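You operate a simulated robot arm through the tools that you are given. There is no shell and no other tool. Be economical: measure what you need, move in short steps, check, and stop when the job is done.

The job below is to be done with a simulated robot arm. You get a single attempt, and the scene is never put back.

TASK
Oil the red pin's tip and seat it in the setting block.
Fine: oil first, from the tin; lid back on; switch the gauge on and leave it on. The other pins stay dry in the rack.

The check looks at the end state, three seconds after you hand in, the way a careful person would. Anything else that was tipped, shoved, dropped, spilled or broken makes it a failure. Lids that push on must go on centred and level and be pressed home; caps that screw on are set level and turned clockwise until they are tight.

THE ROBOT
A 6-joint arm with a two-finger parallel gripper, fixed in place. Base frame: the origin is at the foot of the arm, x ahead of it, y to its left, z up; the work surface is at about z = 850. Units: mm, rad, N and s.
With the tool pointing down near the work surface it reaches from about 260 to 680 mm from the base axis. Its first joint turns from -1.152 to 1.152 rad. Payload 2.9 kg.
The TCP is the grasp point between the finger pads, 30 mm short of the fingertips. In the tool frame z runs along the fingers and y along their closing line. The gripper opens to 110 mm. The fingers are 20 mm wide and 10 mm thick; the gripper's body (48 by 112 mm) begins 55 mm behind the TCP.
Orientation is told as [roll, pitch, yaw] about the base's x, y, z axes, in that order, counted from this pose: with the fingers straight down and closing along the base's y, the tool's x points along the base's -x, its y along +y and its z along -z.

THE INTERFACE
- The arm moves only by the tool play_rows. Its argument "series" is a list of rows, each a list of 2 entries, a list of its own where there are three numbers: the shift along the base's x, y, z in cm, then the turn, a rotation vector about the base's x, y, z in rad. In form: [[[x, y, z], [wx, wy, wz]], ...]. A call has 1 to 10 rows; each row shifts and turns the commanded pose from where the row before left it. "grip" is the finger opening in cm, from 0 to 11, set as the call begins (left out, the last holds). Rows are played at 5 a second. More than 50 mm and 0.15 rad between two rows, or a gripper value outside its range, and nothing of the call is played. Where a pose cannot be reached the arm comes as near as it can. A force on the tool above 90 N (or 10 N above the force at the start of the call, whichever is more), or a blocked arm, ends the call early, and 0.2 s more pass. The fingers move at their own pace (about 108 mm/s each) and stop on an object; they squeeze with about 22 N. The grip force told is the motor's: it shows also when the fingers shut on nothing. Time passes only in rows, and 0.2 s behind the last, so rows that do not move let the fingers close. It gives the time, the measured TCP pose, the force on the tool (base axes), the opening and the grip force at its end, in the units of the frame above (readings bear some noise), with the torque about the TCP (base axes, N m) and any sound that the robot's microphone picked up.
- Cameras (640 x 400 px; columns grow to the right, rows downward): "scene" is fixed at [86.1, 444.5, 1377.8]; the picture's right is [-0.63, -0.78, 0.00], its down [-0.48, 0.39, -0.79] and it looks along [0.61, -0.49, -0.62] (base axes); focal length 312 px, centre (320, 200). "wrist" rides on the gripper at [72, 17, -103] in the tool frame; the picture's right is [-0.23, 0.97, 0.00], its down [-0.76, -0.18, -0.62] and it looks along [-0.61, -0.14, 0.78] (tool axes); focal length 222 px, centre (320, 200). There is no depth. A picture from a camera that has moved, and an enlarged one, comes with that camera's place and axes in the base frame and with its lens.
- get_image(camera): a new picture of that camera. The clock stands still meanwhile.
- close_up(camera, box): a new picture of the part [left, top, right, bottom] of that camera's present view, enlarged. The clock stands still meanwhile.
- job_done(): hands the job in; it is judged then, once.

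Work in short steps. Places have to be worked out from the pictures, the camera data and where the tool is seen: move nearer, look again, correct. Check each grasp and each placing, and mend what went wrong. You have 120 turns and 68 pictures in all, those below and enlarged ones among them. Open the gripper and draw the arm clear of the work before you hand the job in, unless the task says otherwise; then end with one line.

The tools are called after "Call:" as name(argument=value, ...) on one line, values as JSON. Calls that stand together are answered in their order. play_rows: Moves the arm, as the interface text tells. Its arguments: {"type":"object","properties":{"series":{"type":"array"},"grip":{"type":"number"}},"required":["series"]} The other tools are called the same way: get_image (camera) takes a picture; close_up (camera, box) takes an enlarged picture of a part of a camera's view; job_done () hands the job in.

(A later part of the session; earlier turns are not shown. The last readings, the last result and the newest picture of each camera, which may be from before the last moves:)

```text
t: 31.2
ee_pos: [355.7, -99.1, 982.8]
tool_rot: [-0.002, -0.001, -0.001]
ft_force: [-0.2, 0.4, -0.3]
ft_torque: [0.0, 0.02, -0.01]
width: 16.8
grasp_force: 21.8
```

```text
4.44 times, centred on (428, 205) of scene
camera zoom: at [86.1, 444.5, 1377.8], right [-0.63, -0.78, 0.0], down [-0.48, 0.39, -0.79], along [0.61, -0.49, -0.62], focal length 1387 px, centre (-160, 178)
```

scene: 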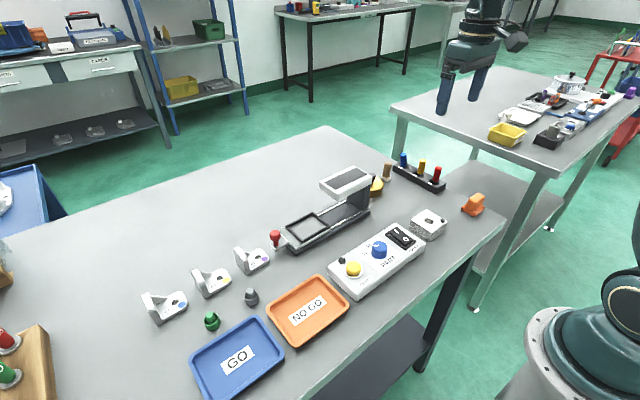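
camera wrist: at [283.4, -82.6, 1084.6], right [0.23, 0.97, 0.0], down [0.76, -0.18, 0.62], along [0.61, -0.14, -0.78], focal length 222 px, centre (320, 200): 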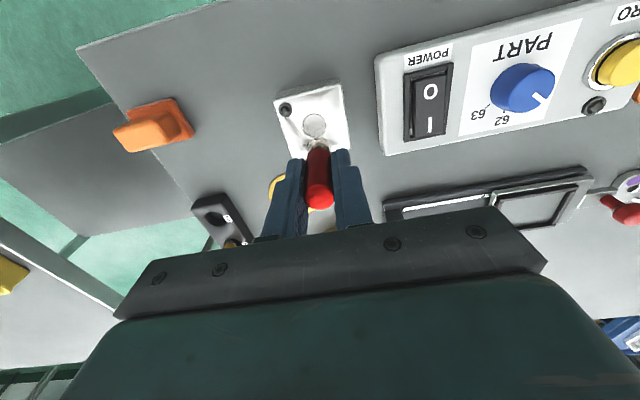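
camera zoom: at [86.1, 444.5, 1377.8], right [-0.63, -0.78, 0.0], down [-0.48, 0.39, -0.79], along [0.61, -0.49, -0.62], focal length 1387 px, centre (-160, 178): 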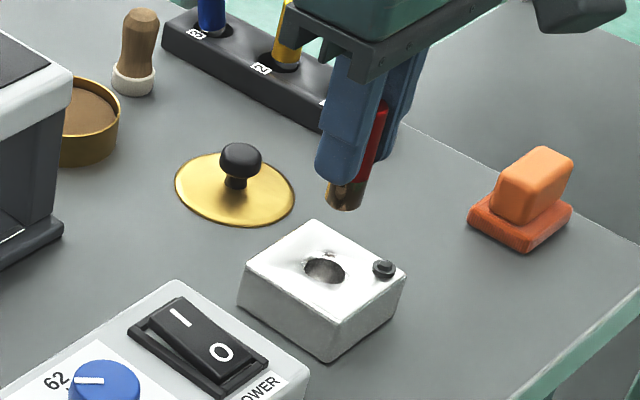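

The hole is estimated at (356,-108.5,873). I'll shift over it and lower to about 10 mm above, then compare the tip with the hole in both views.

Call:
play_rows(series=[[[0.2, -0.5, -1.5], [0, 0, 0]], [[0, 0, -1.5], [0, 0, 0]], [[0, 0, -1.0], [0, 0, 0]], [[0, 0, 0], [0, 0, 0]]])

Call:
close_up(camera="wrist", box=[270, 100, 370, 180])

Call:
close_up(camera="scene", box=[430, 195, 478, 235])

```text
t: 32.2
ee_pos: [358.3, -106.7, 942.5]
tool_rot: [0.0, -0.002, 0.0]
ft_force: [-0.4, -0.6, -0.4]
ft_torque: [0.0, -0.01, 0.01]
width: 16.8
grasp_force: 22.3
```

```text
5.00 times, centred on (320, 140) of wrist
camera zoom: at [285.8, -90.6, 1045.4], right [0.23, 0.97, 0.0], down [0.76, -0.18, 0.62], along [0.61, -0.14, -0.78], focal length 1111 px, centre (320, 500)
```

zoom: 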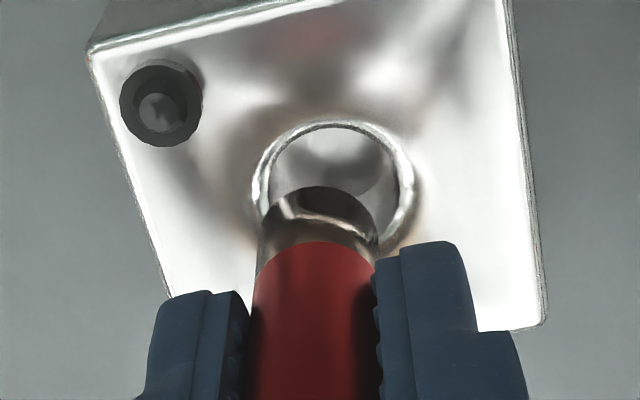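

```text
10.00 times, centred on (454, 215) of scene
camera zoom: at [86.1, 444.5, 1377.8], right [-0.63, -0.78, 0.0], down [-0.48, 0.39, -0.79], along [0.61, -0.49, -0.62], focal length 3120 px, centre (-1020, 50)
```

zoom: 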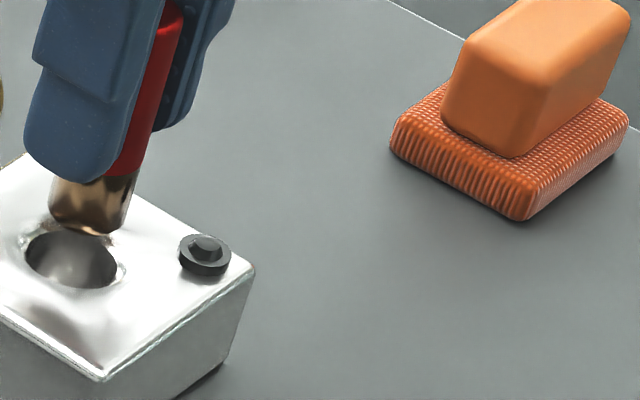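

The tip is about 14 mm above the hole and roughly 2.5 mm toward -y of its centre. I'll correct, lower 9 mm and look again.

Call:
play_rows(series=[[[-0.05, 0.25, -0.4], [0, 0, 0]], [[0, 0, -0.5], [0, 0, 0]], [[0, 0, 0], [0, 0, 0]]])

Call:
close_up(camera="wrist", box=[270, 100, 370, 180])

Call:
close_up(camera="scene", box=[415, 200, 463, 240])

```text
t: 33.0
ee_pos: [355.8, -104.6, 934.2]
tool_rot: [-0.001, 0.0, 0.0]
ft_force: [-0.4, 0.7, -1.1]
ft_torque: [0.03, 0.0, 0.01]
width: 16.5
grasp_force: 22.4
```

```text
5.00 times, centred on (320, 140) of wrist
camera zoom: at [284.0, -88.3, 1036.7], right [0.23, 0.97, 0.0], down [0.76, -0.18, 0.62], along [0.61, -0.14, -0.78], focal length 1111 px, centre (320, 500)
```

zoom: 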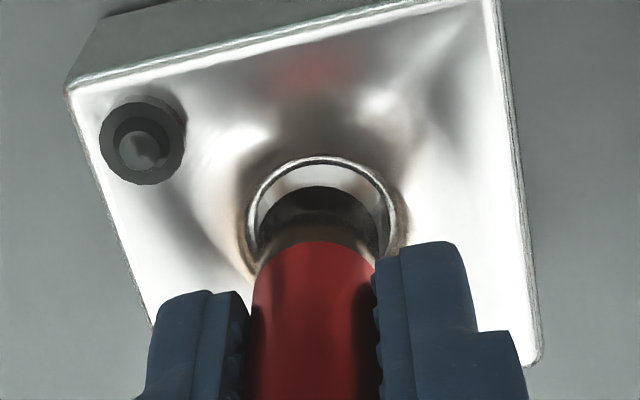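

```text
10.00 times, centred on (439, 220) of scene
camera zoom: at [86.1, 444.5, 1377.8], right [-0.63, -0.78, 0.0], down [-0.48, 0.39, -0.79], along [0.61, -0.49, -0.62], focal length 3120 px, centre (-870, 0)
```

zoom: 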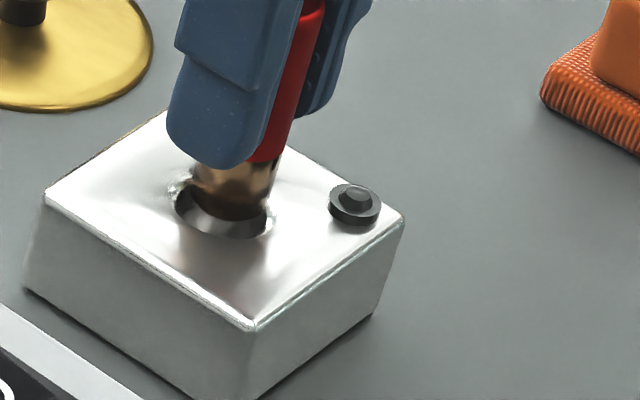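

The tip is within about 1 mm of the hole axis. I'll correct by (+0.4,+0.8) mm and start inserting in small steps.

Call:
play_rows(series=[[[0.04, 0.08, 0], [0, 0, 0]], [[0, 0, -0.3], [0, 0, 0]], [[0, 0, -0.3], [0, 0, 0]], [[0, 0, 0], [0, 0, 0]]])

Call:
play_rows(series=[[[0, 0, -0.2], [0, 0, 0]], [[0, 0, 0], [0, 0, 0]]])

Call:
play_rows(series=[[[0, 0, -0.2], [0, 0, 0]], [[0, 0, 0], [0, 0, 0]]])

```text
t: 34.0
ee_pos: [355.8, -104.7, 926.2]
tool_rot: [0.0, 0.0, 0.001]
ft_force: [-0.5, 0.3, -1.9]
ft_torque: [-0.01, 0.0, -0.01]
width: 17.0
grasp_force: 22.5
```

```text
t: 34.6
ee_pos: [355.3, -105.5, 925.7]
tool_rot: [0.0, 0.0, 0.0]
ft_force: [0.0, -0.6, -0.3]
ft_torque: [0.0, 0.03, 0.02]
width: 16.8
grasp_force: 22.0
```

```text
t: 35.2
ee_pos: [356.3, -104.6, 923.7]
tool_rot: [0.0, 0.0, 0.0]
ft_force: [1.0, 0.3, -0.7]
ft_torque: [-0.03, -0.01, 0.02]
width: 16.7
grasp_force: 21.6
```

There's no resistance and the tip is about 5 mm into the hole. I'll keep inserting.

Call:
play_rows(series=[[[0, 0, -0.25], [0, 0, 0]], [[0, 0, -0.25], [0, 0, 0]], [[0, 0, 0], [0, 0, 0]]])

Call:
play_rows(series=[[[0, 0, -0.25], [0, 0, 0]], [[0, 0, 0], [0, 0, 0]]])

Call:
close_up(camera="scene", box=[415, 200, 463, 240])

```text
t: 36.0
ee_pos: [356.5, -104.5, 919.6]
tool_rot: [0.0, 0.0, 0.0]
ft_force: [0.1, -0.1, -1.8]
ft_torque: [0.01, 0.02, -0.01]
width: 16.6
grasp_force: 21.7
```

```text
t: 36.6
ee_pos: [357.4, -104.9, 917.2]
tool_rot: [0.0, 0.001, 0.001]
ft_force: [-0.7, 0.2, -2.4]
ft_torque: [-0.05, -0.03, 0.01]
width: 16.7
grasp_force: 22.1
```

```text
10.00 times, centred on (439, 220) of scene
camera zoom: at [86.1, 444.5, 1377.8], right [-0.63, -0.78, 0.0], down [-0.48, 0.39, -0.79], along [0.61, -0.49, -0.62], focal length 3120 px, centre (-870, 0)
```

zoom: 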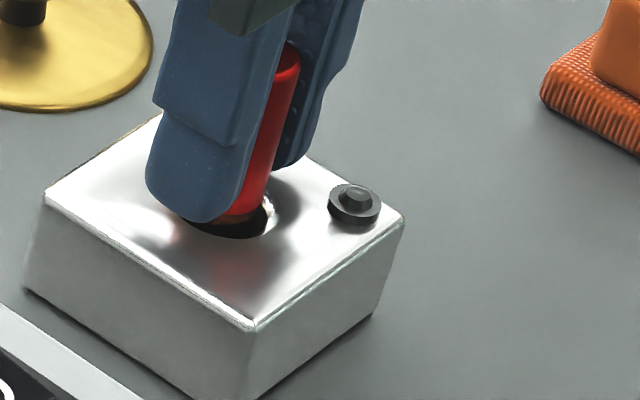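

It's going in cleanly; I'll continue with small steps until it seats.

Call:
play_rows(series=[[[0, 0, -0.2], [0, 0, 0]], [[0, 0, 0], [0, 0, 0]]])

Call:
play_rows(series=[[[0, 0, -0.2], [0, 0, 0]], [[0, 0, 0], [0, 0, 0]]])

Call:
play_rows(series=[[[0, 0, -0.2], [0, 0, 0]], [[0, 0, 0], [0, 0, 0]]])

```text
t: 37.2
ee_pos: [357.2, -104.6, 914.4]
tool_rot: [-0.001, -0.002, 0.0]
ft_force: [0.4, -0.1, -0.5]
ft_torque: [0.01, 0.03, 0.01]
width: 16.7
grasp_force: 22.1
```

```text
t: 37.8
ee_pos: [355.7, -104.9, 911.9]
tool_rot: [-0.001, 0.0, 0.0]
ft_force: [0.3, 0.6, -0.8]
ft_torque: [0.0, 0.03, -0.04]
width: 16.9
grasp_force: 21.9
```

```text
t: 38.4
ee_pos: [356.6, -103.4, 911.3]
tool_rot: [-0.002, -0.004, 0.0]
ft_force: [-5.8, 6.4, 33.6]
ft_torque: [0.11, 0.29, -0.03]
width: 16.7
grasp_force: 21.8
```

Force jumped to 33 N with the tip near z 858. I'll check whether the shoulder is down on the block.

Call:
close_up(camera="scene", box=[424, 195, 456, 222])

Call:
close_up(camera="wrist", box=[270, 110, 370, 190])

```text
14.81 times, centred on (440, 208) of scene
camera zoom: at [85.6, 444.8, 1377.7], right [-0.63, -0.78, 0.0], down [-0.48, 0.39, -0.79], along [0.61, -0.49, -0.62], focal length 4622 px, centre (-1458, 74)
```

zoom: 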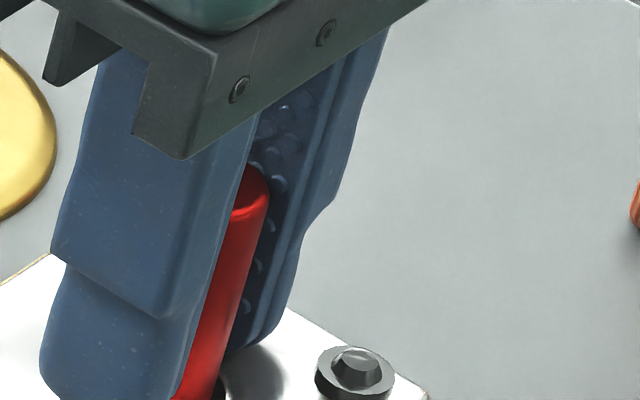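

```text
5.00 times, centred on (320, 150) of wrist
camera zoom: at [284.4, -87.3, 1014.6], right [0.23, 0.97, 0.0], down [0.76, -0.18, 0.63], along [0.61, -0.14, -0.78], focal length 1111 px, centre (320, 450)
```

zoom: 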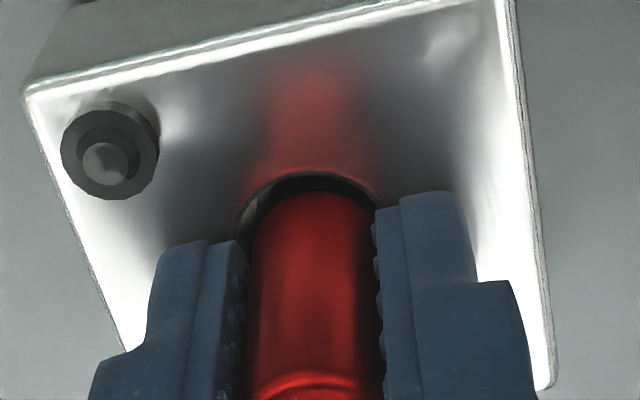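

The handle's lower end is in the mouth of the bore and the pin appears to have bottomed. I'll release and rise clear to look.

Call:
play_rows(series=[[[0, 0, 0.05], [0, 0, 0]], [[0, 0, 0], [0, 0, 0]]])

Call:
play_rows(series=[[[0, 0, 0], [0, 0, 0]], [[0, 0, 0], [0, 0, 0]], [[0, 0, 2], [0, 0, 0]], [[0, 0, 3], [0, 0, 0]], [[0, 0, 3], [0, 0, 0]], [[0, 0, 0], [0, 0, 0]]], grip=3.5)

Call:
close_up(camera="scene", box=[410, 190, 466, 238])

Call:
close_up(camera="wrist", box=[240, 70, 400, 190])

```text
t: 39.0
ee_pos: [355.9, -105.7, 911.5]
tool_rot: [-0.002, -0.002, 0.0]
ft_force: [-4.6, 5.4, 43.1]
ft_torque: [0.32, 0.24, 0.05]
width: 16.8
grasp_force: 22.0
```

```text
t: 40.4
ee_pos: [354.9, -104.9, 987.3]
tool_rot: [-0.001, 0.0, 0.0]
ft_force: [0.1, 0.1, -0.6]
ft_torque: [0.0, 0.0, 0.03]
width: 35.2
grasp_force: 0.1
```

```text
8.33 times, centred on (438, 214) of scene
camera zoom: at [86.1, 444.5, 1377.8], right [-0.63, -0.78, 0.0], down [-0.48, 0.39, -0.79], along [0.61, -0.49, -0.62], focal length 2600 px, centre (-663, 83)
```

zoom: 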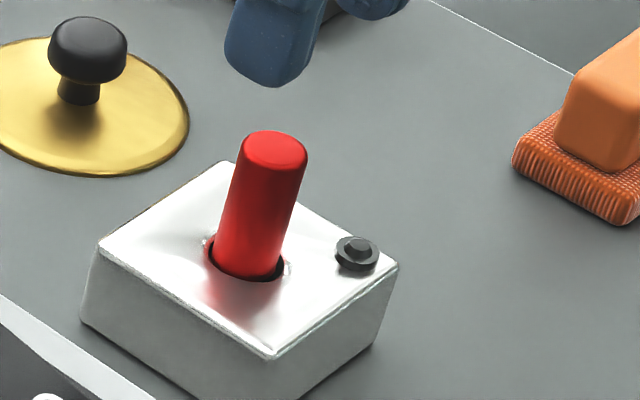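

```text
3.33 times, centred on (320, 130) of wrist
camera zoom: at [282.8, -88.0, 1090.3], right [0.23, 0.97, 0.0], down [0.76, -0.18, 0.62], along [0.61, -0.14, -0.78], focal length 740 px, centre (320, 433)
```

zoom: 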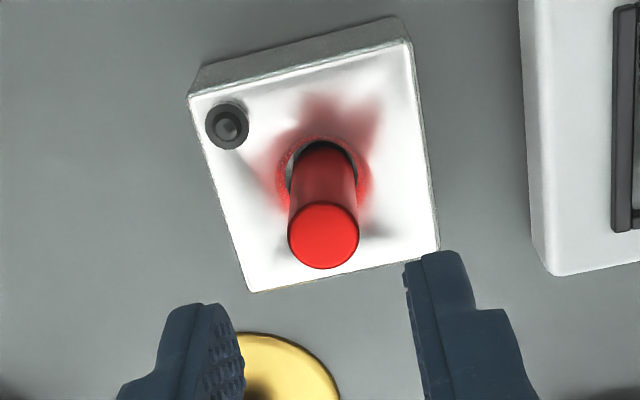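

The pin is seated upright with its shoulder in the bore. Next the lid: I'll return to where I released it, commanded (450.1,-154.9).

Call:
play_rows(series=[[[3, -1.6, 0], [0, 0, 0]], [[3, -1.6, 0], [0, 0, 0]], [[3.41, -1.83, 0], [0, 0, 0]], [[0, 0, -3], [0, 0, 0]], [[0, 0, -3], [0, 0, 0]], [[0, 0, 0], [0, 0, 0]]], grip=5)

Call:
close_up(camera="wrist", box=[220, 60, 420, 220])

```text
t: 41.8
ee_pos: [450.2, -156.3, 928.7]
tool_rot: [0.001, 0.002, 0.001]
ft_force: [0.2, -0.7, -0.2]
ft_torque: [0.04, -0.02, -0.01]
width: 50.1
grasp_force: 0.0
```

```text
2.50 times, centred on (320, 140) of wrist
camera zoom: at [378.4, -139.3, 1032.4], right [0.23, 0.97, 0.0], down [0.76, -0.18, 0.62], along [0.61, -0.14, -0.78], focal length 555 px, centre (320, 350)
```

zoom: 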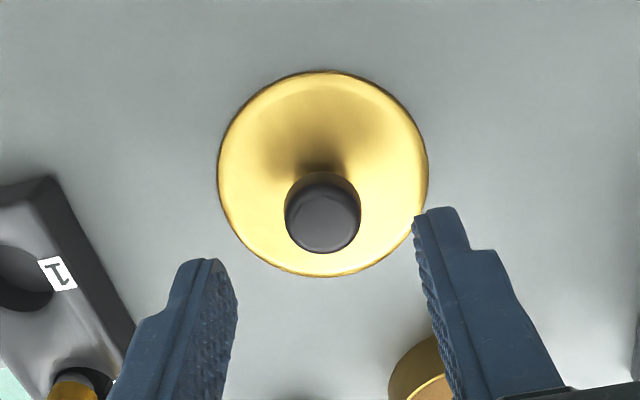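

The knob is centred. I'll descend to the original grip height, z 887.8, and close.

Call:
play_rows(series=[[[0, 0, -1.5], [0, 0, 0]], [[0, 0, -1.5], [0, 0, 0]], [[0, 0, -1.3], [0, 0, 0]], [[0, 0, 0], [0, 0, 0]]])

Call:
play_rows(series=[[[0, 0, 0], [0, 0, 0]], [[0, 0, 0], [0, 0, 0]], [[0, 0, 0], [0, 0, 0]]], grip=1.5)

Call:
play_rows(series=[[[0, 0, 2], [0, 0, 0]], [[0, 0, 3], [0, 0, 0]], [[0, 0, 2.5], [0, 0, 0]], [[0, 0, 0], [0, 0, 0]]])

Call:
close_up(camera="wrist", box=[220, 60, 420, 220])

```text
t: 42.8
ee_pos: [452.1, -154.3, 885.2]
tool_rot: [0.0, -0.001, 0.0]
ft_force: [0.1, -0.3, 0.4]
ft_torque: [-0.03, -0.02, -0.02]
width: 50.2
grasp_force: 0.0
```

```text
t: 43.6
ee_pos: [451.1, -154.0, 886.6]
tool_rot: [0.0, 0.0, 0.0]
ft_force: [0.0, -0.6, -0.2]
ft_torque: [0.0, -0.03, -0.01]
width: 23.6
grasp_force: 21.9
```

```text
t: 44.6
ee_pos: [450.8, -155.4, 964.1]
tool_rot: [-0.002, 0.0, 0.001]
ft_force: [0.2, 0.6, -0.3]
ft_torque: [-0.01, 0.02, 0.0]
width: 23.6
grasp_force: 21.8
```

```text
2.50 times, centred on (320, 140) of wrist
camera zoom: at [378.1, -138.3, 1066.5], right [0.23, 0.97, 0.0], down [0.76, -0.18, 0.62], along [0.61, -0.14, -0.78], focal length 555 px, centre (320, 350)
```

zoom: 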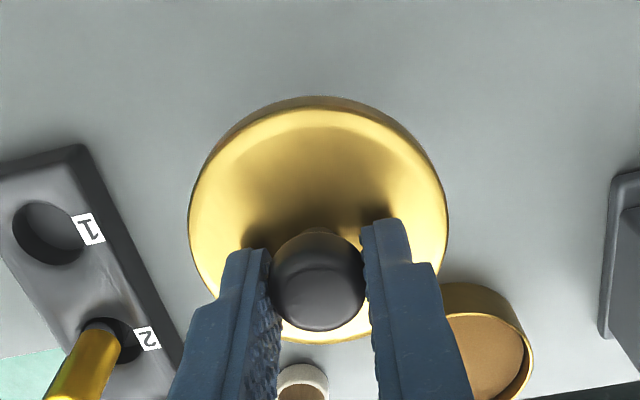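

The lid is held level. I'll carry it back over the tin, to commanded (555.1,-114.9), and lower to about 10 mm above the seat.

Call:
play_rows(series=[[[2.6, 1, 0], [0, 0, 0]], [[2.6, 1, 0], [0, 0, 0]], [[2.6, 1, 0], [0, 0, 0]], [[2.7, 1, 0], [0, 0, 0]], [[0, 0, -1.5], [0, 0, 0]], [[0, 0, -1.5], [0, 0, 0]], [[0, 0, 0], [0, 0, 0]]])

Call:
close_up(camera="wrist", box=[220, 60, 420, 220])

Call:
close_up(camera="scene", box=[360, 150, 424, 200])

```text
t: 46.2
ee_pos: [556.7, -115.0, 930.9]
tool_rot: [0.0, -0.001, 0.0]
ft_force: [0.3, -0.6, -0.4]
ft_torque: [0.01, 0.02, -0.03]
width: 23.7
grasp_force: 22.1
```

```text
2.50 times, centred on (320, 140) of wrist
camera zoom: at [485.4, -97.6, 1034.5], right [0.23, 0.97, 0.0], down [0.76, -0.18, 0.62], along [0.61, -0.14, -0.78], focal length 555 px, centre (320, 350)
```

zoom: 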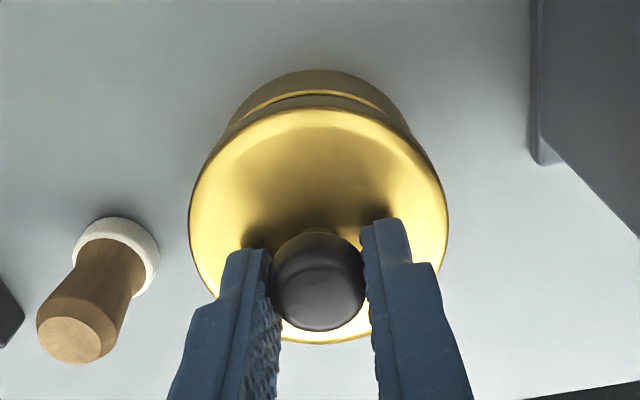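

```text
8.00 times, centred on (392, 175) of scene
camera zoom: at [86.1, 444.5, 1377.8], right [-0.63, -0.78, 0.0], down [-0.48, 0.39, -0.79], along [0.61, -0.49, -0.62], focal length 2496 px, centre (-256, 400)
```

zoom: 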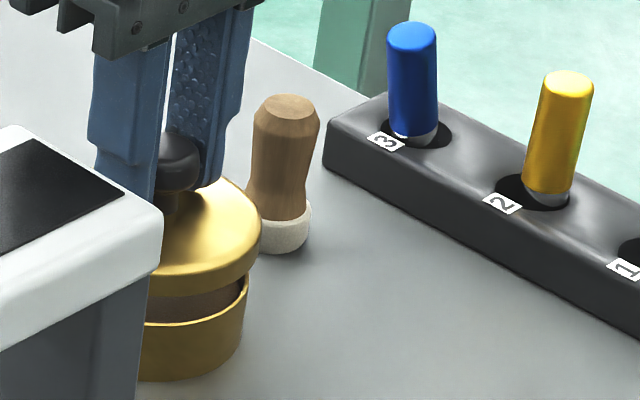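

It's aligned with the tin. I'll lower gently and watch the force.

Call:
play_rows(series=[[[0, 0, -0.7], [0, 0, 0]], [[0, 0, -0.4], [0, 0, 0]], [[0, 0, 0], [0, 0, 0]]])

Call:
play_rows(series=[[[0, 0, -0.2], [0, 0, 0]], [[0, 0, -0.2], [0, 0, 0]], [[0, 0, 0], [0, 0, 0]]])

Call:
play_rows(series=[[[0, 0, -0.2], [0, 0, 0]], [[0, 0, 0], [0, 0, 0]]])

```text
t: 47.0
ee_pos: [555.1, -114.5, 921.8]
tool_rot: [0.0, 0.001, 0.001]
ft_force: [1.0, 0.3, 0.8]
ft_torque: [0.02, -0.01, 0.0]
width: 23.4
grasp_force: 22.0
```

```text
t: 47.8
ee_pos: [556.0, -113.9, 917.6]
tool_rot: [0.0, 0.001, 0.001]
ft_force: [-0.3, -0.1, -0.3]
ft_torque: [-0.03, -0.04, -0.02]
width: 23.7
grasp_force: 21.8
```

```text
t: 48.4
ee_pos: [553.9, -114.7, 916.2]
tool_rot: [-0.001, 0.0, 0.001]
ft_force: [0.0, -0.7, 0.1]
ft_torque: [-0.04, 0.02, 0.02]
width: 23.6
grasp_force: 22.4
```

Now at commanded z 916.3, with the seat expected at about 913.3. I'll continue in small steps.

Call:
play_rows(series=[[[0, 0, -0.15], [0, 0, 0]], [[0, 0, 0], [0, 0, 0]]])

Call:
play_rows(series=[[[0, 0, -0.15], [0, 0, 0]], [[0, 0, 0], [0, 0, 0]]])

Call:
play_rows(series=[[[0, 0, -0.1], [0, 0, 0]], [[0, 0, 0], [0, 0, 0]]])

```text
t: 49.0
ee_pos: [555.8, -114.9, 913.6]
tool_rot: [-0.001, 0.0, 0.0]
ft_force: [-0.9, 0.2, 0.0]
ft_torque: [-0.01, 0.01, 0.02]
width: 23.6
grasp_force: 21.8
```

```text
t: 49.6
ee_pos: [555.7, -114.9, 913.6]
tool_rot: [-0.001, -0.001, 0.001]
ft_force: [0.4, -0.7, -0.4]
ft_torque: [-0.01, 0.01, 0.01]
width: 23.5
grasp_force: 22.2
```

```text
t: 50.2
ee_pos: [555.1, -115.4, 911.5]
tool_rot: [0.0, 0.0, 0.0]
ft_force: [0.2, 0.4, -0.1]
ft_torque: [0.01, 0.0, -0.02]
width: 23.3
grasp_force: 22.2
```

Call:
play_rows(series=[[[0, 0, -0.1], [0, 0, 0]], [[0, 0, 0], [0, 0, 0]]])

Call:
play_rows(series=[[[0, 0, -0.1], [0, 0, 0]], [[0, 0, 0], [0, 0, 0]]])

Call:
close_up(camera="scene", box=[366, 165, 398, 195])

Call:
close_up(camera="wrist", box=[240, 80, 400, 205])

```text
t: 50.8
ee_pos: [555.2, -115.2, 910.0]
tool_rot: [0.001, 0.001, 0.001]
ft_force: [0.5, -0.2, -0.2]
ft_torque: [0.07, 0.02, 0.0]
width: 23.6
grasp_force: 21.9
```

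```text
t: 51.4
ee_pos: [556.6, -114.0, 911.7]
tool_rot: [-0.001, -0.001, 0.0]
ft_force: [-0.1, 0.2, 0.3]
ft_torque: [-0.01, -0.05, -0.01]
width: 23.5
grasp_force: 21.8
```

```text
13.33 times, centred on (382, 180) of scene
camera zoom: at [86.1, 444.5, 1377.8], right [-0.63, -0.78, 0.0], down [-0.48, 0.39, -0.79], along [0.61, -0.49, -0.62], focal length 4160 px, centre (-507, 467)
```

zoom: 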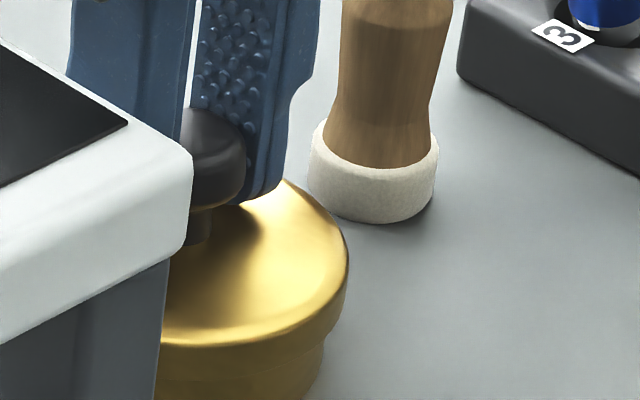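

```text
3.20 times, centred on (320, 142) of wrist
camera zoom: at [484.1, -97.8, 1013.3], right [0.23, 0.97, 0.0], down [0.76, -0.18, 0.62], along [0.61, -0.14, -0.78], focal length 711 px, centre (320, 384)
```

zoom: 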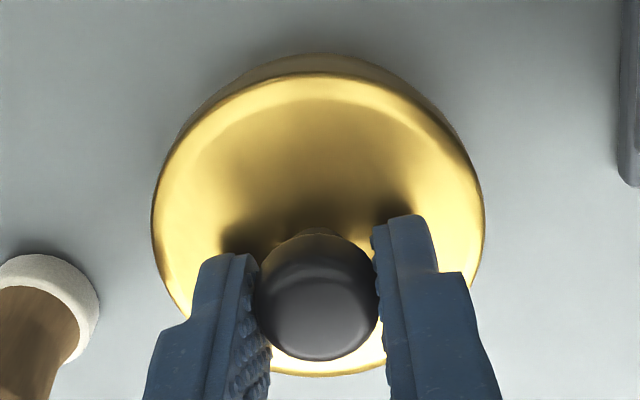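

The lid's skirt is over the tin but there's no resistance yet. I'll press on in small steps.

Call:
play_rows(series=[[[0, 0, -0.1], [0, 0, 0]], [[0, 0, 0], [0, 0, 0]]])

Call:
play_rows(series=[[[0, 0, -0.1], [0, 0, 0]], [[0, 0, 0], [0, 0, 0]]])

Call:
play_rows(series=[[[0, 0, -0.1], [0, 0, 0]], [[0, 0, 0], [0, 0, 0]]])

```text
t: 52.0
ee_pos: [555.1, -114.3, 910.6]
tool_rot: [0.001, -0.001, 0.001]
ft_force: [-4.7, -0.5, 13.4]
ft_torque: [0.01, 0.19, 0.02]
width: 23.5
grasp_force: 22.6
```

```text
t: 52.6
ee_pos: [556.3, -114.1, 910.1]
tool_rot: [-0.001, -0.004, 0.0]
ft_force: [-8.9, -0.8, 25.1]
ft_torque: [0.0, 0.26, 0.02]
width: 23.5
grasp_force: 22.2
```

```text
t: 53.2
ee_pos: [554.9, -114.8, 910.5]
tool_rot: [-0.001, -0.002, 0.0]
ft_force: [-7.0, -3.8, 28.3]
ft_torque: [0.0, 0.22, -0.01]
width: 23.5
grasp_force: 22.3
```

Contact is building at 28 N. I'll check centring and level before pressing home.

Call:
close_up(camera="wrist", box=[220, 90, 420, 215])

Call:
close_up(camera="scene", box=[366, 170, 398, 195])

```text
3.20 times, centred on (320, 152) of wrist
camera zoom: at [484.0, -97.6, 1012.2], right [0.23, 0.97, 0.0], down [0.76, -0.18, 0.63], along [0.61, -0.14, -0.78], focal length 711 px, centre (320, 352)
```

zoom: 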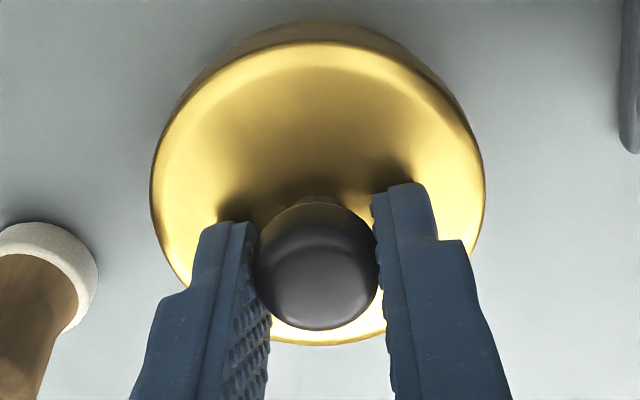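

```text
16.00 times, centred on (382, 182) of scene
camera zoom: at [85.4, 444.5, 1377.8], right [-0.63, -0.78, 0.0], down [-0.48, 0.39, -0.79], along [0.61, -0.49, -0.62], focal length 4992 px, centre (-672, 480)
```

zoom: 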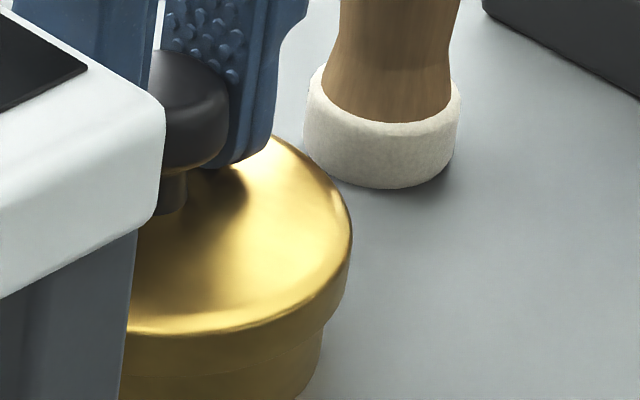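

It looks centred and nearly home, apart from a small -x side force. I'll relieve 0.7 mm in x and press further.

Call:
play_rows(series=[[[-0.07, 0, 0], [0, 0, 0]], [[0, 0, -0.1], [0, 0, 0]], [[0, 0, 0], [0, 0, 0]]])

Call:
play_rows(series=[[[0, 0, -0.15], [0, 0, 0]], [[0, 0, 0], [0, 0, 0]]])

```text
t: 54.0
ee_pos: [555.1, -115.6, 910.6]
tool_rot: [-0.003, -0.007, 0.0]
ft_force: [0.6, -3.3, 31.2]
ft_torque: [-0.05, 0.03, 0.01]
width: 23.4
grasp_force: 21.2
```

```text
t: 54.6
ee_pos: [555.9, -115.0, 911.0]
tool_rot: [-0.003, -0.009, -0.001]
ft_force: [-3.3, -0.3, 38.9]
ft_torque: [0.03, 0.29, -0.01]
width: 23.5
grasp_force: 22.0
```

Now 39 N on the grip and no further motion. I'll release and press on the knob's top with closed fingers, which is a more central push.

Call:
play_rows(series=[[[0, 0, 0.3], [0, 0, 0]], [[0, 0, 0], [0, 0, 0]]])

Call:
play_rows(series=[[[0, 0, 0], [0, 0, 0]], [[0, 0, 0], [0, 0, 0]], [[0, 0, 2], [0, 0, 0]], [[0, 0, 2], [0, 0, 0]], [[0, 0, 0], [0, 0, 0]]], grip=5)

Call:
play_rows(series=[[[0, 0, 0], [0, 0, 0]], [[0, 0, 0], [0, 0, 0]], [[0, 0, 0], [0, 0, 0]]], grip=0)

Call:
close_up(camera="wrist", box=[220, 80, 420, 205])

```text
t: 55.2
ee_pos: [556.7, -114.7, 909.8]
tool_rot: [0.0, -0.006, 0.0]
ft_force: [8.3, -1.3, 18.2]
ft_torque: [-0.07, -0.59, -0.05]
width: 23.7
grasp_force: 22.0
```

```text
t: 56.4
ee_pos: [554.9, -115.6, 947.3]
tool_rot: [0.0, 0.001, 0.001]
ft_force: [0.2, 0.6, 0.1]
ft_torque: [0.02, -0.03, -0.01]
width: 50.3
grasp_force: 0.0
```

```text
t: 57.2
ee_pos: [556.0, -114.8, 948.6]
tool_rot: [0.001, 0.0, 0.0]
ft_force: [-0.6, -0.7, 0.0]
ft_torque: [-0.02, 0.02, -0.01]
width: 0.0
grasp_force: 22.3
```

```text
3.20 times, centred on (320, 142) of wrist
camera zoom: at [483.9, -98.4, 1050.8], right [0.23, 0.97, 0.0], down [0.76, -0.18, 0.62], along [0.61, -0.14, -0.78], focal length 711 px, centre (320, 384)
```

zoom: 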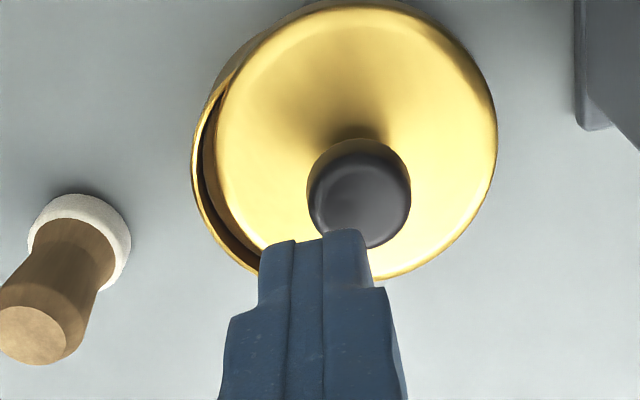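

Releasing let the lid spring about 8–10 mm toward +y, and the tin's left rim is exposed, so it isn't seated. I'll look at its attitude from the scene camera before regrasping.

Call:
close_up(camera="scene", box=[358, 150, 406, 195])

```text
8.89 times, centred on (382, 172) of scene
camera zoom: at [86.1, 444.5, 1377.8], right [-0.63, -0.78, 0.0], down [-0.48, 0.39, -0.79], along [0.61, -0.49, -0.62], focal length 2773 px, centre (-231, 444)
```

zoom: 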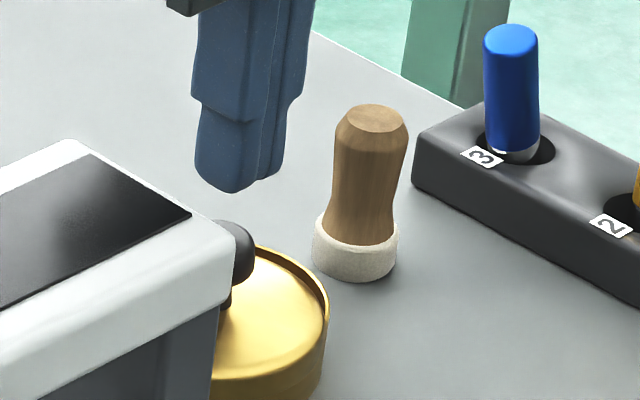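

The lid is tilted, its -y edge dipping inside the rim, with the knob top near (545,-104.5,906). I'll open, recentre over it and regrasp.

Call:
play_rows(series=[[[-0.35, 0.5, 0.5], [0, 0, 0]], [[-0.35, 0.44, 0], [0, 0, 0]], [[0, 0, 0], [0, 0, 0]], [[0, 0, -1.2], [0, 0, 0]], [[0, 0, 0], [0, 0, 0]]], grip=5)

Call:
close_up(camera="wrist", box=[220, 90, 420, 215])

```text
t: 58.4
ee_pos: [548.4, -104.1, 939.2]
tool_rot: [-0.002, -0.001, 0.0]
ft_force: [-0.6, -0.4, 0.5]
ft_torque: [0.0, 0.03, -0.01]
width: 50.2
grasp_force: 0.0
```

```text
3.20 times, centred on (320, 152) of wrist
camera zoom: at [476.5, -87.1, 1042.0], right [0.23, 0.97, 0.0], down [0.76, -0.18, 0.62], along [0.61, -0.14, -0.78], focal length 711 px, centre (320, 352)
```

zoom: 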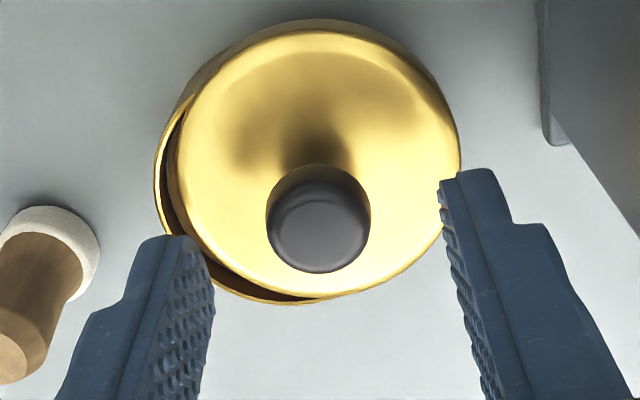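

The knob sits between the fingers just as in the original pre-grasp view. I'll repeat the same final offsets, close and lift.

Call:
play_rows(series=[[[0.3, -0.1, -1.0], [0, 0, 0]], [[0, 0, -1.0], [0, 0, 0]], [[0, 0, -0.7], [0, 0, 0]], [[0, 0, 0], [0, 0, 0]]])

Call:
play_rows(series=[[[0, 0, 0], [0, 0, 0]], [[0, 0, 0], [0, 0, 0]], [[0, 0, 0], [0, 0, 0]]], grip=1.5)

Call:
play_rows(series=[[[0, 0, 0.4], [0, 0, 0]], [[0, 0, 0.8], [0, 0, 0]], [[0, 0, 0.8], [0, 0, 0]], [[0, 0, 0], [0, 0, 0]]])

Call:
close_up(camera="wrist", box=[220, 90, 420, 215])

```text
t: 59.4
ee_pos: [551.7, -106.4, 911.7]
tool_rot: [0.001, 0.001, -0.001]
ft_force: [0.3, 0.3, 0.1]
ft_torque: [0.01, -0.03, 0.0]
width: 50.2
grasp_force: 0.0
```

```text
t: 60.2
ee_pos: [550.0, -106.1, 912.0]
tool_rot: [0.0, 0.0, -0.001]
ft_force: [0.6, 0.0, 0.8]
ft_torque: [0.02, 0.02, 0.0]
width: 23.6
grasp_force: 21.9
```

```text
t: 61.2
ee_pos: [551.9, -107.5, 933.1]
tool_rot: [0.0, -0.002, 0.0]
ft_force: [-0.2, 0.9, -0.4]
ft_torque: [0.02, 0.02, -0.02]
width: 23.4
grasp_force: 21.6
```

```text
3.20 times, centred on (320, 152) of wrist
camera zoom: at [479.4, -89.8, 1035.7], right [0.23, 0.97, 0.0], down [0.76, -0.18, 0.62], along [0.61, -0.14, -0.78], focal length 711 px, centre (320, 352)
```

zoom: 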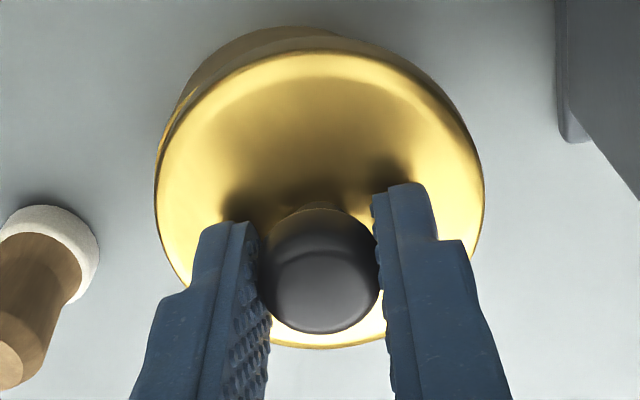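

The lid's position in the grip now matches the original grasp view exactly. I'll move to the original commanded spot (555.1,-114.9) and lower gently.

Call:
play_rows(series=[[[0.24, -0.42, 0], [0, 0, 0]], [[0.23, -0.42, 0], [0, 0, 0]], [[0, 0, -0.8], [0, 0, 0]], [[0, 0, -0.5], [0, 0, 0]], [[0, 0, 0], [0, 0, 0]]])

Call:
play_rows(series=[[[0, 0, -0.2], [0, 0, 0]], [[0, 0, -0.15], [0, 0, 0]], [[0, 0, 0], [0, 0, 0]]])

Call:
play_rows(series=[[[0, 0, -0.15], [0, 0, 0]], [[0, 0, 0], [0, 0, 0]]])

Call:
play_rows(series=[[[0, 0, -0.15], [0, 0, 0]], [[0, 0, 0], [0, 0, 0]]])

```text
t: 62.4
ee_pos: [556.1, -115.5, 919.8]
tool_rot: [0.0, 0.001, 0.0]
ft_force: [0.1, 0.3, -0.8]
ft_torque: [0.01, 0.01, -0.01]
width: 23.9
grasp_force: 22.1
```

```text
t: 63.2
ee_pos: [555.9, -115.1, 917.9]
tool_rot: [-0.001, 0.001, 0.0]
ft_force: [0.7, 0.2, -1.0]
ft_torque: [0.0, -0.01, -0.03]
width: 23.3
grasp_force: 22.2
```

```text
t: 63.8
ee_pos: [554.8, -115.2, 916.1]
tool_rot: [0.001, -0.001, -0.001]
ft_force: [0.4, -0.2, -0.5]
ft_torque: [-0.01, -0.02, -0.02]
width: 23.5
grasp_force: 21.9
```

```text
t: 64.4
ee_pos: [554.9, -114.6, 912.4]
tool_rot: [0.001, 0.0, -0.001]
ft_force: [0.3, -0.2, -0.8]
ft_torque: [-0.01, -0.02, 0.01]
width: 23.5
grasp_force: 22.1
```

Call:
play_rows(series=[[[0, 0, -0.1], [0, 0, 0]], [[0, 0, 0], [0, 0, 0]]])

Call:
play_rows(series=[[[0, 0, -0.1], [0, 0, 0]], [[0, 0, 0], [0, 0, 0]]])

Call:
play_rows(series=[[[0, 0, -0.1], [0, 0, 0]], [[0, 0, 0], [0, 0, 0]]])

```text
t: 65.0
ee_pos: [555.1, -115.0, 912.3]
tool_rot: [0.0, -0.001, 0.0]
ft_force: [0.8, 0.0, -0.4]
ft_torque: [0.0, 0.01, 0.02]
width: 23.7
grasp_force: 21.8
```

```text
t: 65.6
ee_pos: [555.9, -115.0, 910.9]
tool_rot: [0.0, 0.001, 0.001]
ft_force: [-0.6, -0.7, -0.2]
ft_torque: [-0.01, 0.0, -0.01]
width: 23.7
grasp_force: 22.2
```

```text
t: 66.2
ee_pos: [555.2, -114.8, 910.4]
tool_rot: [-0.001, 0.0, 0.0]
ft_force: [0.0, -0.1, 5.0]
ft_torque: [-0.04, 0.12, 0.04]
width: 23.4
grasp_force: 22.0
```

Light contact at 911.3, off-centre toward -x (torque about y). I'll shift 0.6 mm toward -x and press in small steps, listening for a snap.

Call:
play_rows(series=[[[-0.06, 0, 0], [0, 0, 0]], [[0, 0, -0.05], [0, 0, 0]], [[0, 0, 0], [0, 0, 0]]])

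Call:
play_rows(series=[[[0, 0, -0.1], [0, 0, 0]], [[0, 0, 0], [0, 0, 0]]])

```text
t: 67.0
ee_pos: [556.4, -116.2, 910.5]
tool_rot: [0.001, -0.006, -0.001]
ft_force: [5.4, -0.4, 10.7]
ft_torque: [-0.02, 0.02, 0.0]
width: 23.8
grasp_force: 22.7
```

```text
t: 67.6
ee_pos: [554.6, -115.3, 911.5]
tool_rot: [0.0, -0.003, 0.001]
ft_force: [-0.2, 3.3, 27.5]
ft_torque: [0.05, 0.08, 0.02]
width: 23.7
grasp_force: 22.2
```

The side force is gone and the load is central at 27 N. I'll keep pressing.

Call:
play_rows(series=[[[0, 0, -0.12], [0, 0, 0]], [[0, 0, 0], [0, 0, 0]]])

Call:
play_rows(series=[[[0, 0, -0.12], [0, 0, 0]], [[0, 0, 0], [0, 0, 0]]])

```text
t: 68.2
ee_pos: [555.6, -116.1, 909.9]
tool_rot: [0.001, -0.003, 0.0]
ft_force: [-1.7, 4.0, 29.6]
ft_torque: [0.09, 0.07, 0.02]
width: 23.8
grasp_force: 22.0
```

```text
t: 68.8
ee_pos: [555.9, -115.7, 909.6]
tool_rot: [-0.002, -0.005, 0.001]
ft_force: [-9.4, 5.5, 38.5]
ft_torque: [0.1, 0.31, 0.02]
width: 23.5
grasp_force: 21.7
```

Call:
play_rows(series=[[[-0.04, 0.03, -0.12], [0, 0, 0]], [[0, 0, 0], [0, 0, 0]]])

Call:
play_rows(series=[[[0, 0, -0.15], [0, 0, 0]], [[0, 0, 0], [0, 0, 0]]])

Call:
close_up(camera="wrist", box=[220, 90, 420, 215])

```text
t: 69.4
ee_pos: [555.7, -115.0, 909.8]
tool_rot: [-0.001, -0.008, -0.001]
ft_force: [-12.9, 3.7, 42.6]
ft_torque: [0.08, 0.37, 0.05]
width: 23.5
grasp_force: 22.0
```

```text
t: 70.0
ee_pos: [555.4, -115.3, 910.6]
tool_rot: [-0.006, -0.009, -0.001]
ft_force: [-11.2, -1.7, 46.3]
ft_torque: [-0.06, 0.47, 0.01]
width: 23.6
grasp_force: 21.7
```

```text
3.20 times, centred on (320, 152) of wrist
camera zoom: at [482.5, -97.5, 1011.3], right [0.23, 0.97, 0.0], down [0.75, -0.18, 0.63], along [0.61, -0.14, -0.78], focal length 711 px, centre (320, 352)
```

zoom: 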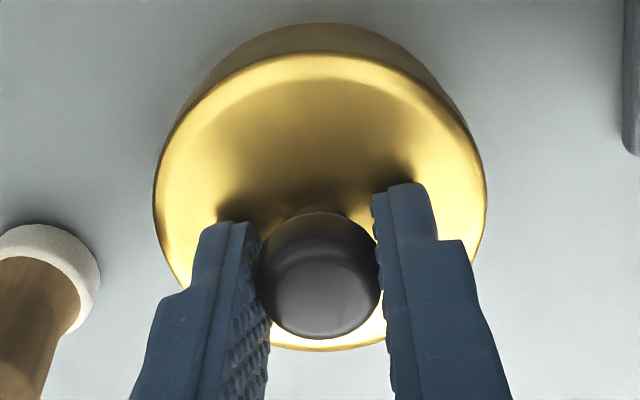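

It's still level and centred in view, perhaps 1 mm short of home. I'll press harder in steps, below the 90 N limit.

Call:
play_rows(series=[[[-0.05, 0, -0.15], [0, 0, 0]], [[0, 0, 0], [0, 0, 0]]])

Call:
play_rows(series=[[[-0.05, 0, -0.15], [0, 0, 0]], [[0, 0, 0], [0, 0, 0]]])

Call:
play_rows(series=[[[0, 0, -0.15], [0, 0, 0]], [[0, 0, 0], [0, 0, 0]]])

```text
t: 70.6
ee_pos: [556.5, -115.2, 909.7]
tool_rot: [-0.003, -0.013, -0.002]
ft_force: [-13.9, -2.8, 54.6]
ft_torque: [-0.09, 0.55, -0.05]
width: 23.6
grasp_force: 21.7
```

```text
t: 71.2
ee_pos: [555.4, -115.2, 910.1]
tool_rot: [-0.003, -0.017, 0.0]
ft_force: [-14.2, -4.6, 60.4]
ft_torque: [-0.07, 0.7, -0.06]
width: 23.7
grasp_force: 22.2
```

```text
t: 71.8
ee_pos: [555.2, -114.7, 909.9]
tool_rot: [-0.003, -0.018, 0.0]
ft_force: [-17.8, -4.6, 69.4]
ft_torque: [-0.12, 0.74, 0.02]
width: 23.5
grasp_force: 21.8
```

69 N and no movement: the lid plate is sitting solidly on the rim. I'll unload gently, recentre in x and read the forces.

Call:
play_rows(series=[[[0.05, 0, 0.3], [0, 0, 0]], [[0.05, 0, 0.3], [0, 0, 0]], [[0.04, 0, 0.3], [0, 0, 0]], [[0, 0, 0.05], [0, 0, 0]], [[0, 0, 0], [0, 0, 0]]])

Call:
close_up(camera="wrist", box=[260, 90, 380, 165])

```text
t: 73.0
ee_pos: [554.7, -113.2, 908.9]
tool_rot: [0.0, -0.001, 0.003]
ft_force: [6.8, -0.6, 14.4]
ft_torque: [-0.04, -0.66, -0.01]
width: 23.9
grasp_force: 21.9
```

```text
5.33 times, centred on (320, 128) of wrist
camera zoom: at [482.6, -97.2, 1012.2], right [0.23, 0.97, 0.0], down [0.76, -0.18, 0.62], along [0.61, -0.14, -0.78], focal length 1185 px, centre (320, 587)
```

zoom: 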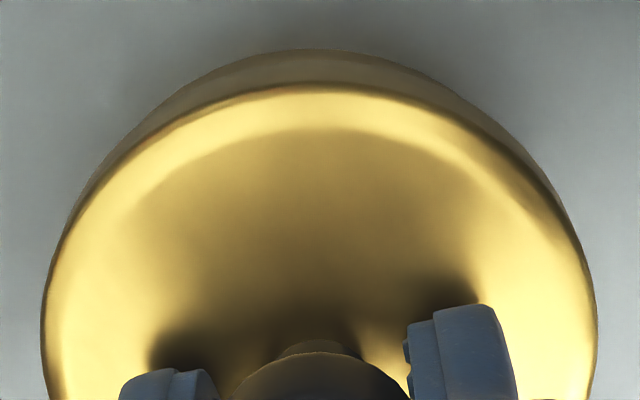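

I'm still carrying 14 N with a side load, the same state that flung the lid earlier. I'll unload fully before releasing.

Call:
play_rows(series=[[[0.05, 0, 0.08], [0, 0, 0]], [[0, 0, 0], [0, 0, 0]]])

Call:
play_rows(series=[[[0, 0, 0.05], [0, 0, 0]], [[0, 0, 0], [0, 0, 0]]])

```text
t: 73.6
ee_pos: [554.5, -114.6, 909.2]
tool_rot: [0.003, 0.002, 0.002]
ft_force: [2.4, 3.3, 8.5]
ft_torque: [0.04, -0.38, 0.1]
width: 23.7
grasp_force: 22.0
```

```text
t: 74.2
ee_pos: [553.5, -116.0, 910.0]
tool_rot: [0.0, 0.003, -0.002]
ft_force: [-0.5, -0.6, 1.0]
ft_torque: [0.01, 0.0, 0.05]
width: 23.5
grasp_force: 22.2
```

Fully unloaded now. I'll open just a little so the lid settles, then look.

Call:
play_rows(series=[[[0, 0, 0], [0, 0, 0]], [[0, 0, 0], [0, 0, 0]], [[0, 0, 0], [0, 0, 0]]], grip=3)

Call:
close_up(camera="wrist", box=[220, 90, 420, 215])

```text
t: 75.0
ee_pos: [556.5, -115.5, 911.0]
tool_rot: [0.0, 0.0, 0.001]
ft_force: [0.4, -0.2, 0.2]
ft_torque: [-0.04, 0.01, -0.01]
width: 30.0
grasp_force: 0.0
heard: snap
```

```text
3.20 times, centred on (320, 152) of wrist
camera zoom: at [483.7, -97.5, 1013.5], right [0.23, 0.97, 0.0], down [0.76, -0.18, 0.62], along [0.61, -0.14, -0.78], focal length 711 px, centre (320, 352)
```

zoom: 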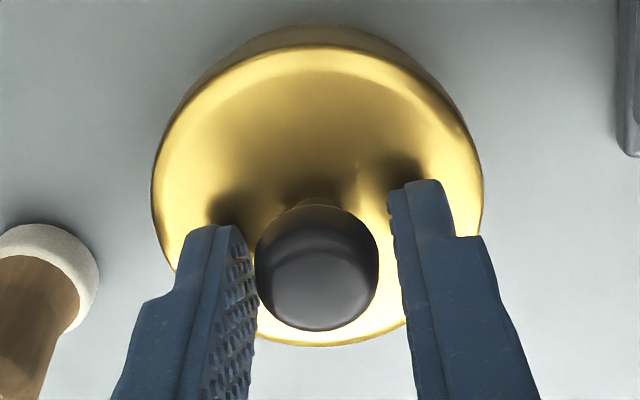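

A snap sounded as the lid settled, and it stays centred on the tin. I'll rise, close the fingers and press the top of the knob to be sure it's home.

Call:
play_rows(series=[[[0, 0, 1], [0, 0, 0]], [[0, 0, 2], [0, 0, 0]], [[0, 0, 2], [0, 0, 0]], [[0, 0, 0], [0, 0, 0]]])

Call:
play_rows(series=[[[-0.2, 0.1, 0], [0, 0, 0]], [[0, 0, 0], [0, 0, 0]], [[0, 0, -1.5], [0, 0, 0]], [[0, 0, -0.5], [0, 0, 0]], [[0, 0, 0], [0, 0, 0]]], grip=0)

Call:
play_rows(series=[[[0, 0, -0.3], [0, 0, 0]], [[0, 0, -0.3], [0, 0, 0]], [[0, 0, 0], [0, 0, 0]]])

```text
t: 76.0
ee_pos: [555.3, -114.5, 960.0]
tool_rot: [-0.001, 0.0, 0.0]
ft_force: [0.0, 0.0, -0.1]
ft_torque: [0.0, 0.02, 0.0]
width: 29.8
grasp_force: 0.2
```

```text
t: 77.2
ee_pos: [551.6, -114.8, 939.8]
tool_rot: [0.0, 0.002, 0.0]
ft_force: [0.4, 0.4, 0.3]
ft_torque: [-0.02, 0.01, 0.01]
width: 0.1
grasp_force: 22.2
```

```text
t: 78.0
ee_pos: [552.2, -115.4, 935.7]
tool_rot: [-0.001, -0.001, 0.001]
ft_force: [-0.2, -0.1, 0.0]
ft_torque: [0.0, -0.02, 0.01]
width: 0.1
grasp_force: 21.9
```

Call:
play_rows(series=[[[0, 0, -0.2], [0, 0, 0]], [[0, 0, 0], [0, 0, 0]]])

Call:
play_rows(series=[[[0, 0, -0.2], [0, 0, 0]], [[0, 0, 0], [0, 0, 0]]])

Call:
play_rows(series=[[[0, 0, -0.15], [0, 0, 0]], [[0, 0, 0], [0, 0, 0]]])

```text
t: 78.6
ee_pos: [553.5, -115.4, 933.8]
tool_rot: [0.0, -0.002, 0.0]
ft_force: [-2.8, 2.4, 6.0]
ft_torque: [0.05, 0.14, 0.01]
width: 0.0
grasp_force: 22.0
```

```text
t: 79.2
ee_pos: [553.9, -116.0, 933.8]
tool_rot: [0.0, -0.003, 0.001]
ft_force: [-14.0, 3.8, 28.0]
ft_torque: [0.13, 0.36, 0.02]
width: 0.1
grasp_force: 21.9
```

```text
t: 79.8
ee_pos: [552.9, -113.8, 932.9]
tool_rot: [-0.003, -0.005, -0.002]
ft_force: [-19.5, 1.3, 44.6]
ft_torque: [-0.04, 0.66, 0.05]
width: 0.1
grasp_force: 22.2
```

The knob is solid under 45 N, so the lid is home. The rocker's "I" end is at about (375,-4.5,887) and is the raised end, so the gauge is off. I'll retreat upward, cross over and hover above it.

Call:
play_rows(series=[[[0, 0, 1], [0, 0, 0]], [[0, 0, 3], [0, 0, 0]], [[0, 0, 3], [0, 0, 0]], [[-4.5, 0, 0], [0, 0, 0]], [[-4.5, 0, 0], [0, 0, 0]], [[-4.5, 0, 0], [0, 0, 0]], [[-4.4, 0, 0], [0, 0, 0]], [[0, 4, 0], [0, 0, 0]], [[0, 4, 0], [0, 0, 0]], [[0, 2.9, 0], [0, 0, 0]]])

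Call:
play_rows(series=[[[0, 0, -3], [0, 0, 0]], [[0, 0, -2], [0, 0, 0]], [[0, 0, 0], [0, 0, 0]]])

Call:
get_image(camera="wrist")

```text
t: 82.0
ee_pos: [375.4, -4.5, 999.5]
tool_rot: [0.0, 0.001, 0.0]
ft_force: [0.1, 0.2, -0.5]
ft_torque: [0.0, 0.01, 0.0]
width: 0.0
grasp_force: 22.4
```

```text
t: 82.8
ee_pos: [375.8, -5.8, 949.9]
tool_rot: [0.0, 0.0, -0.001]
ft_force: [0.7, 0.7, -0.4]
ft_torque: [0.0, 0.01, -0.01]
width: 0.3
grasp_force: 21.9
```

```text
1 pictures are left
camera wrist: at [303.6, 11.1, 1052.1], right [0.23, 0.97, 0.0], down [0.76, -0.18, 0.62], along [0.61, -0.14, -0.78], focal length 222 px, centre (320, 200)
```

wrist: 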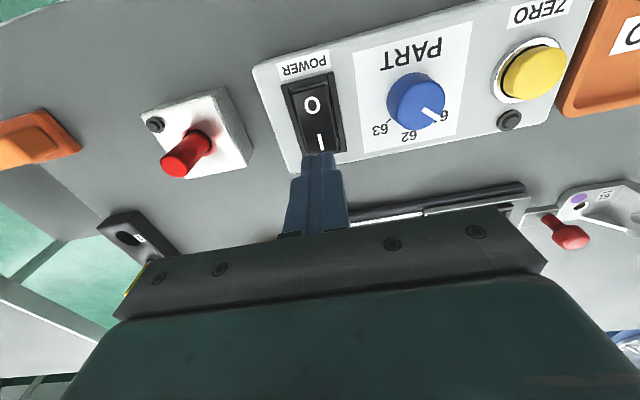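

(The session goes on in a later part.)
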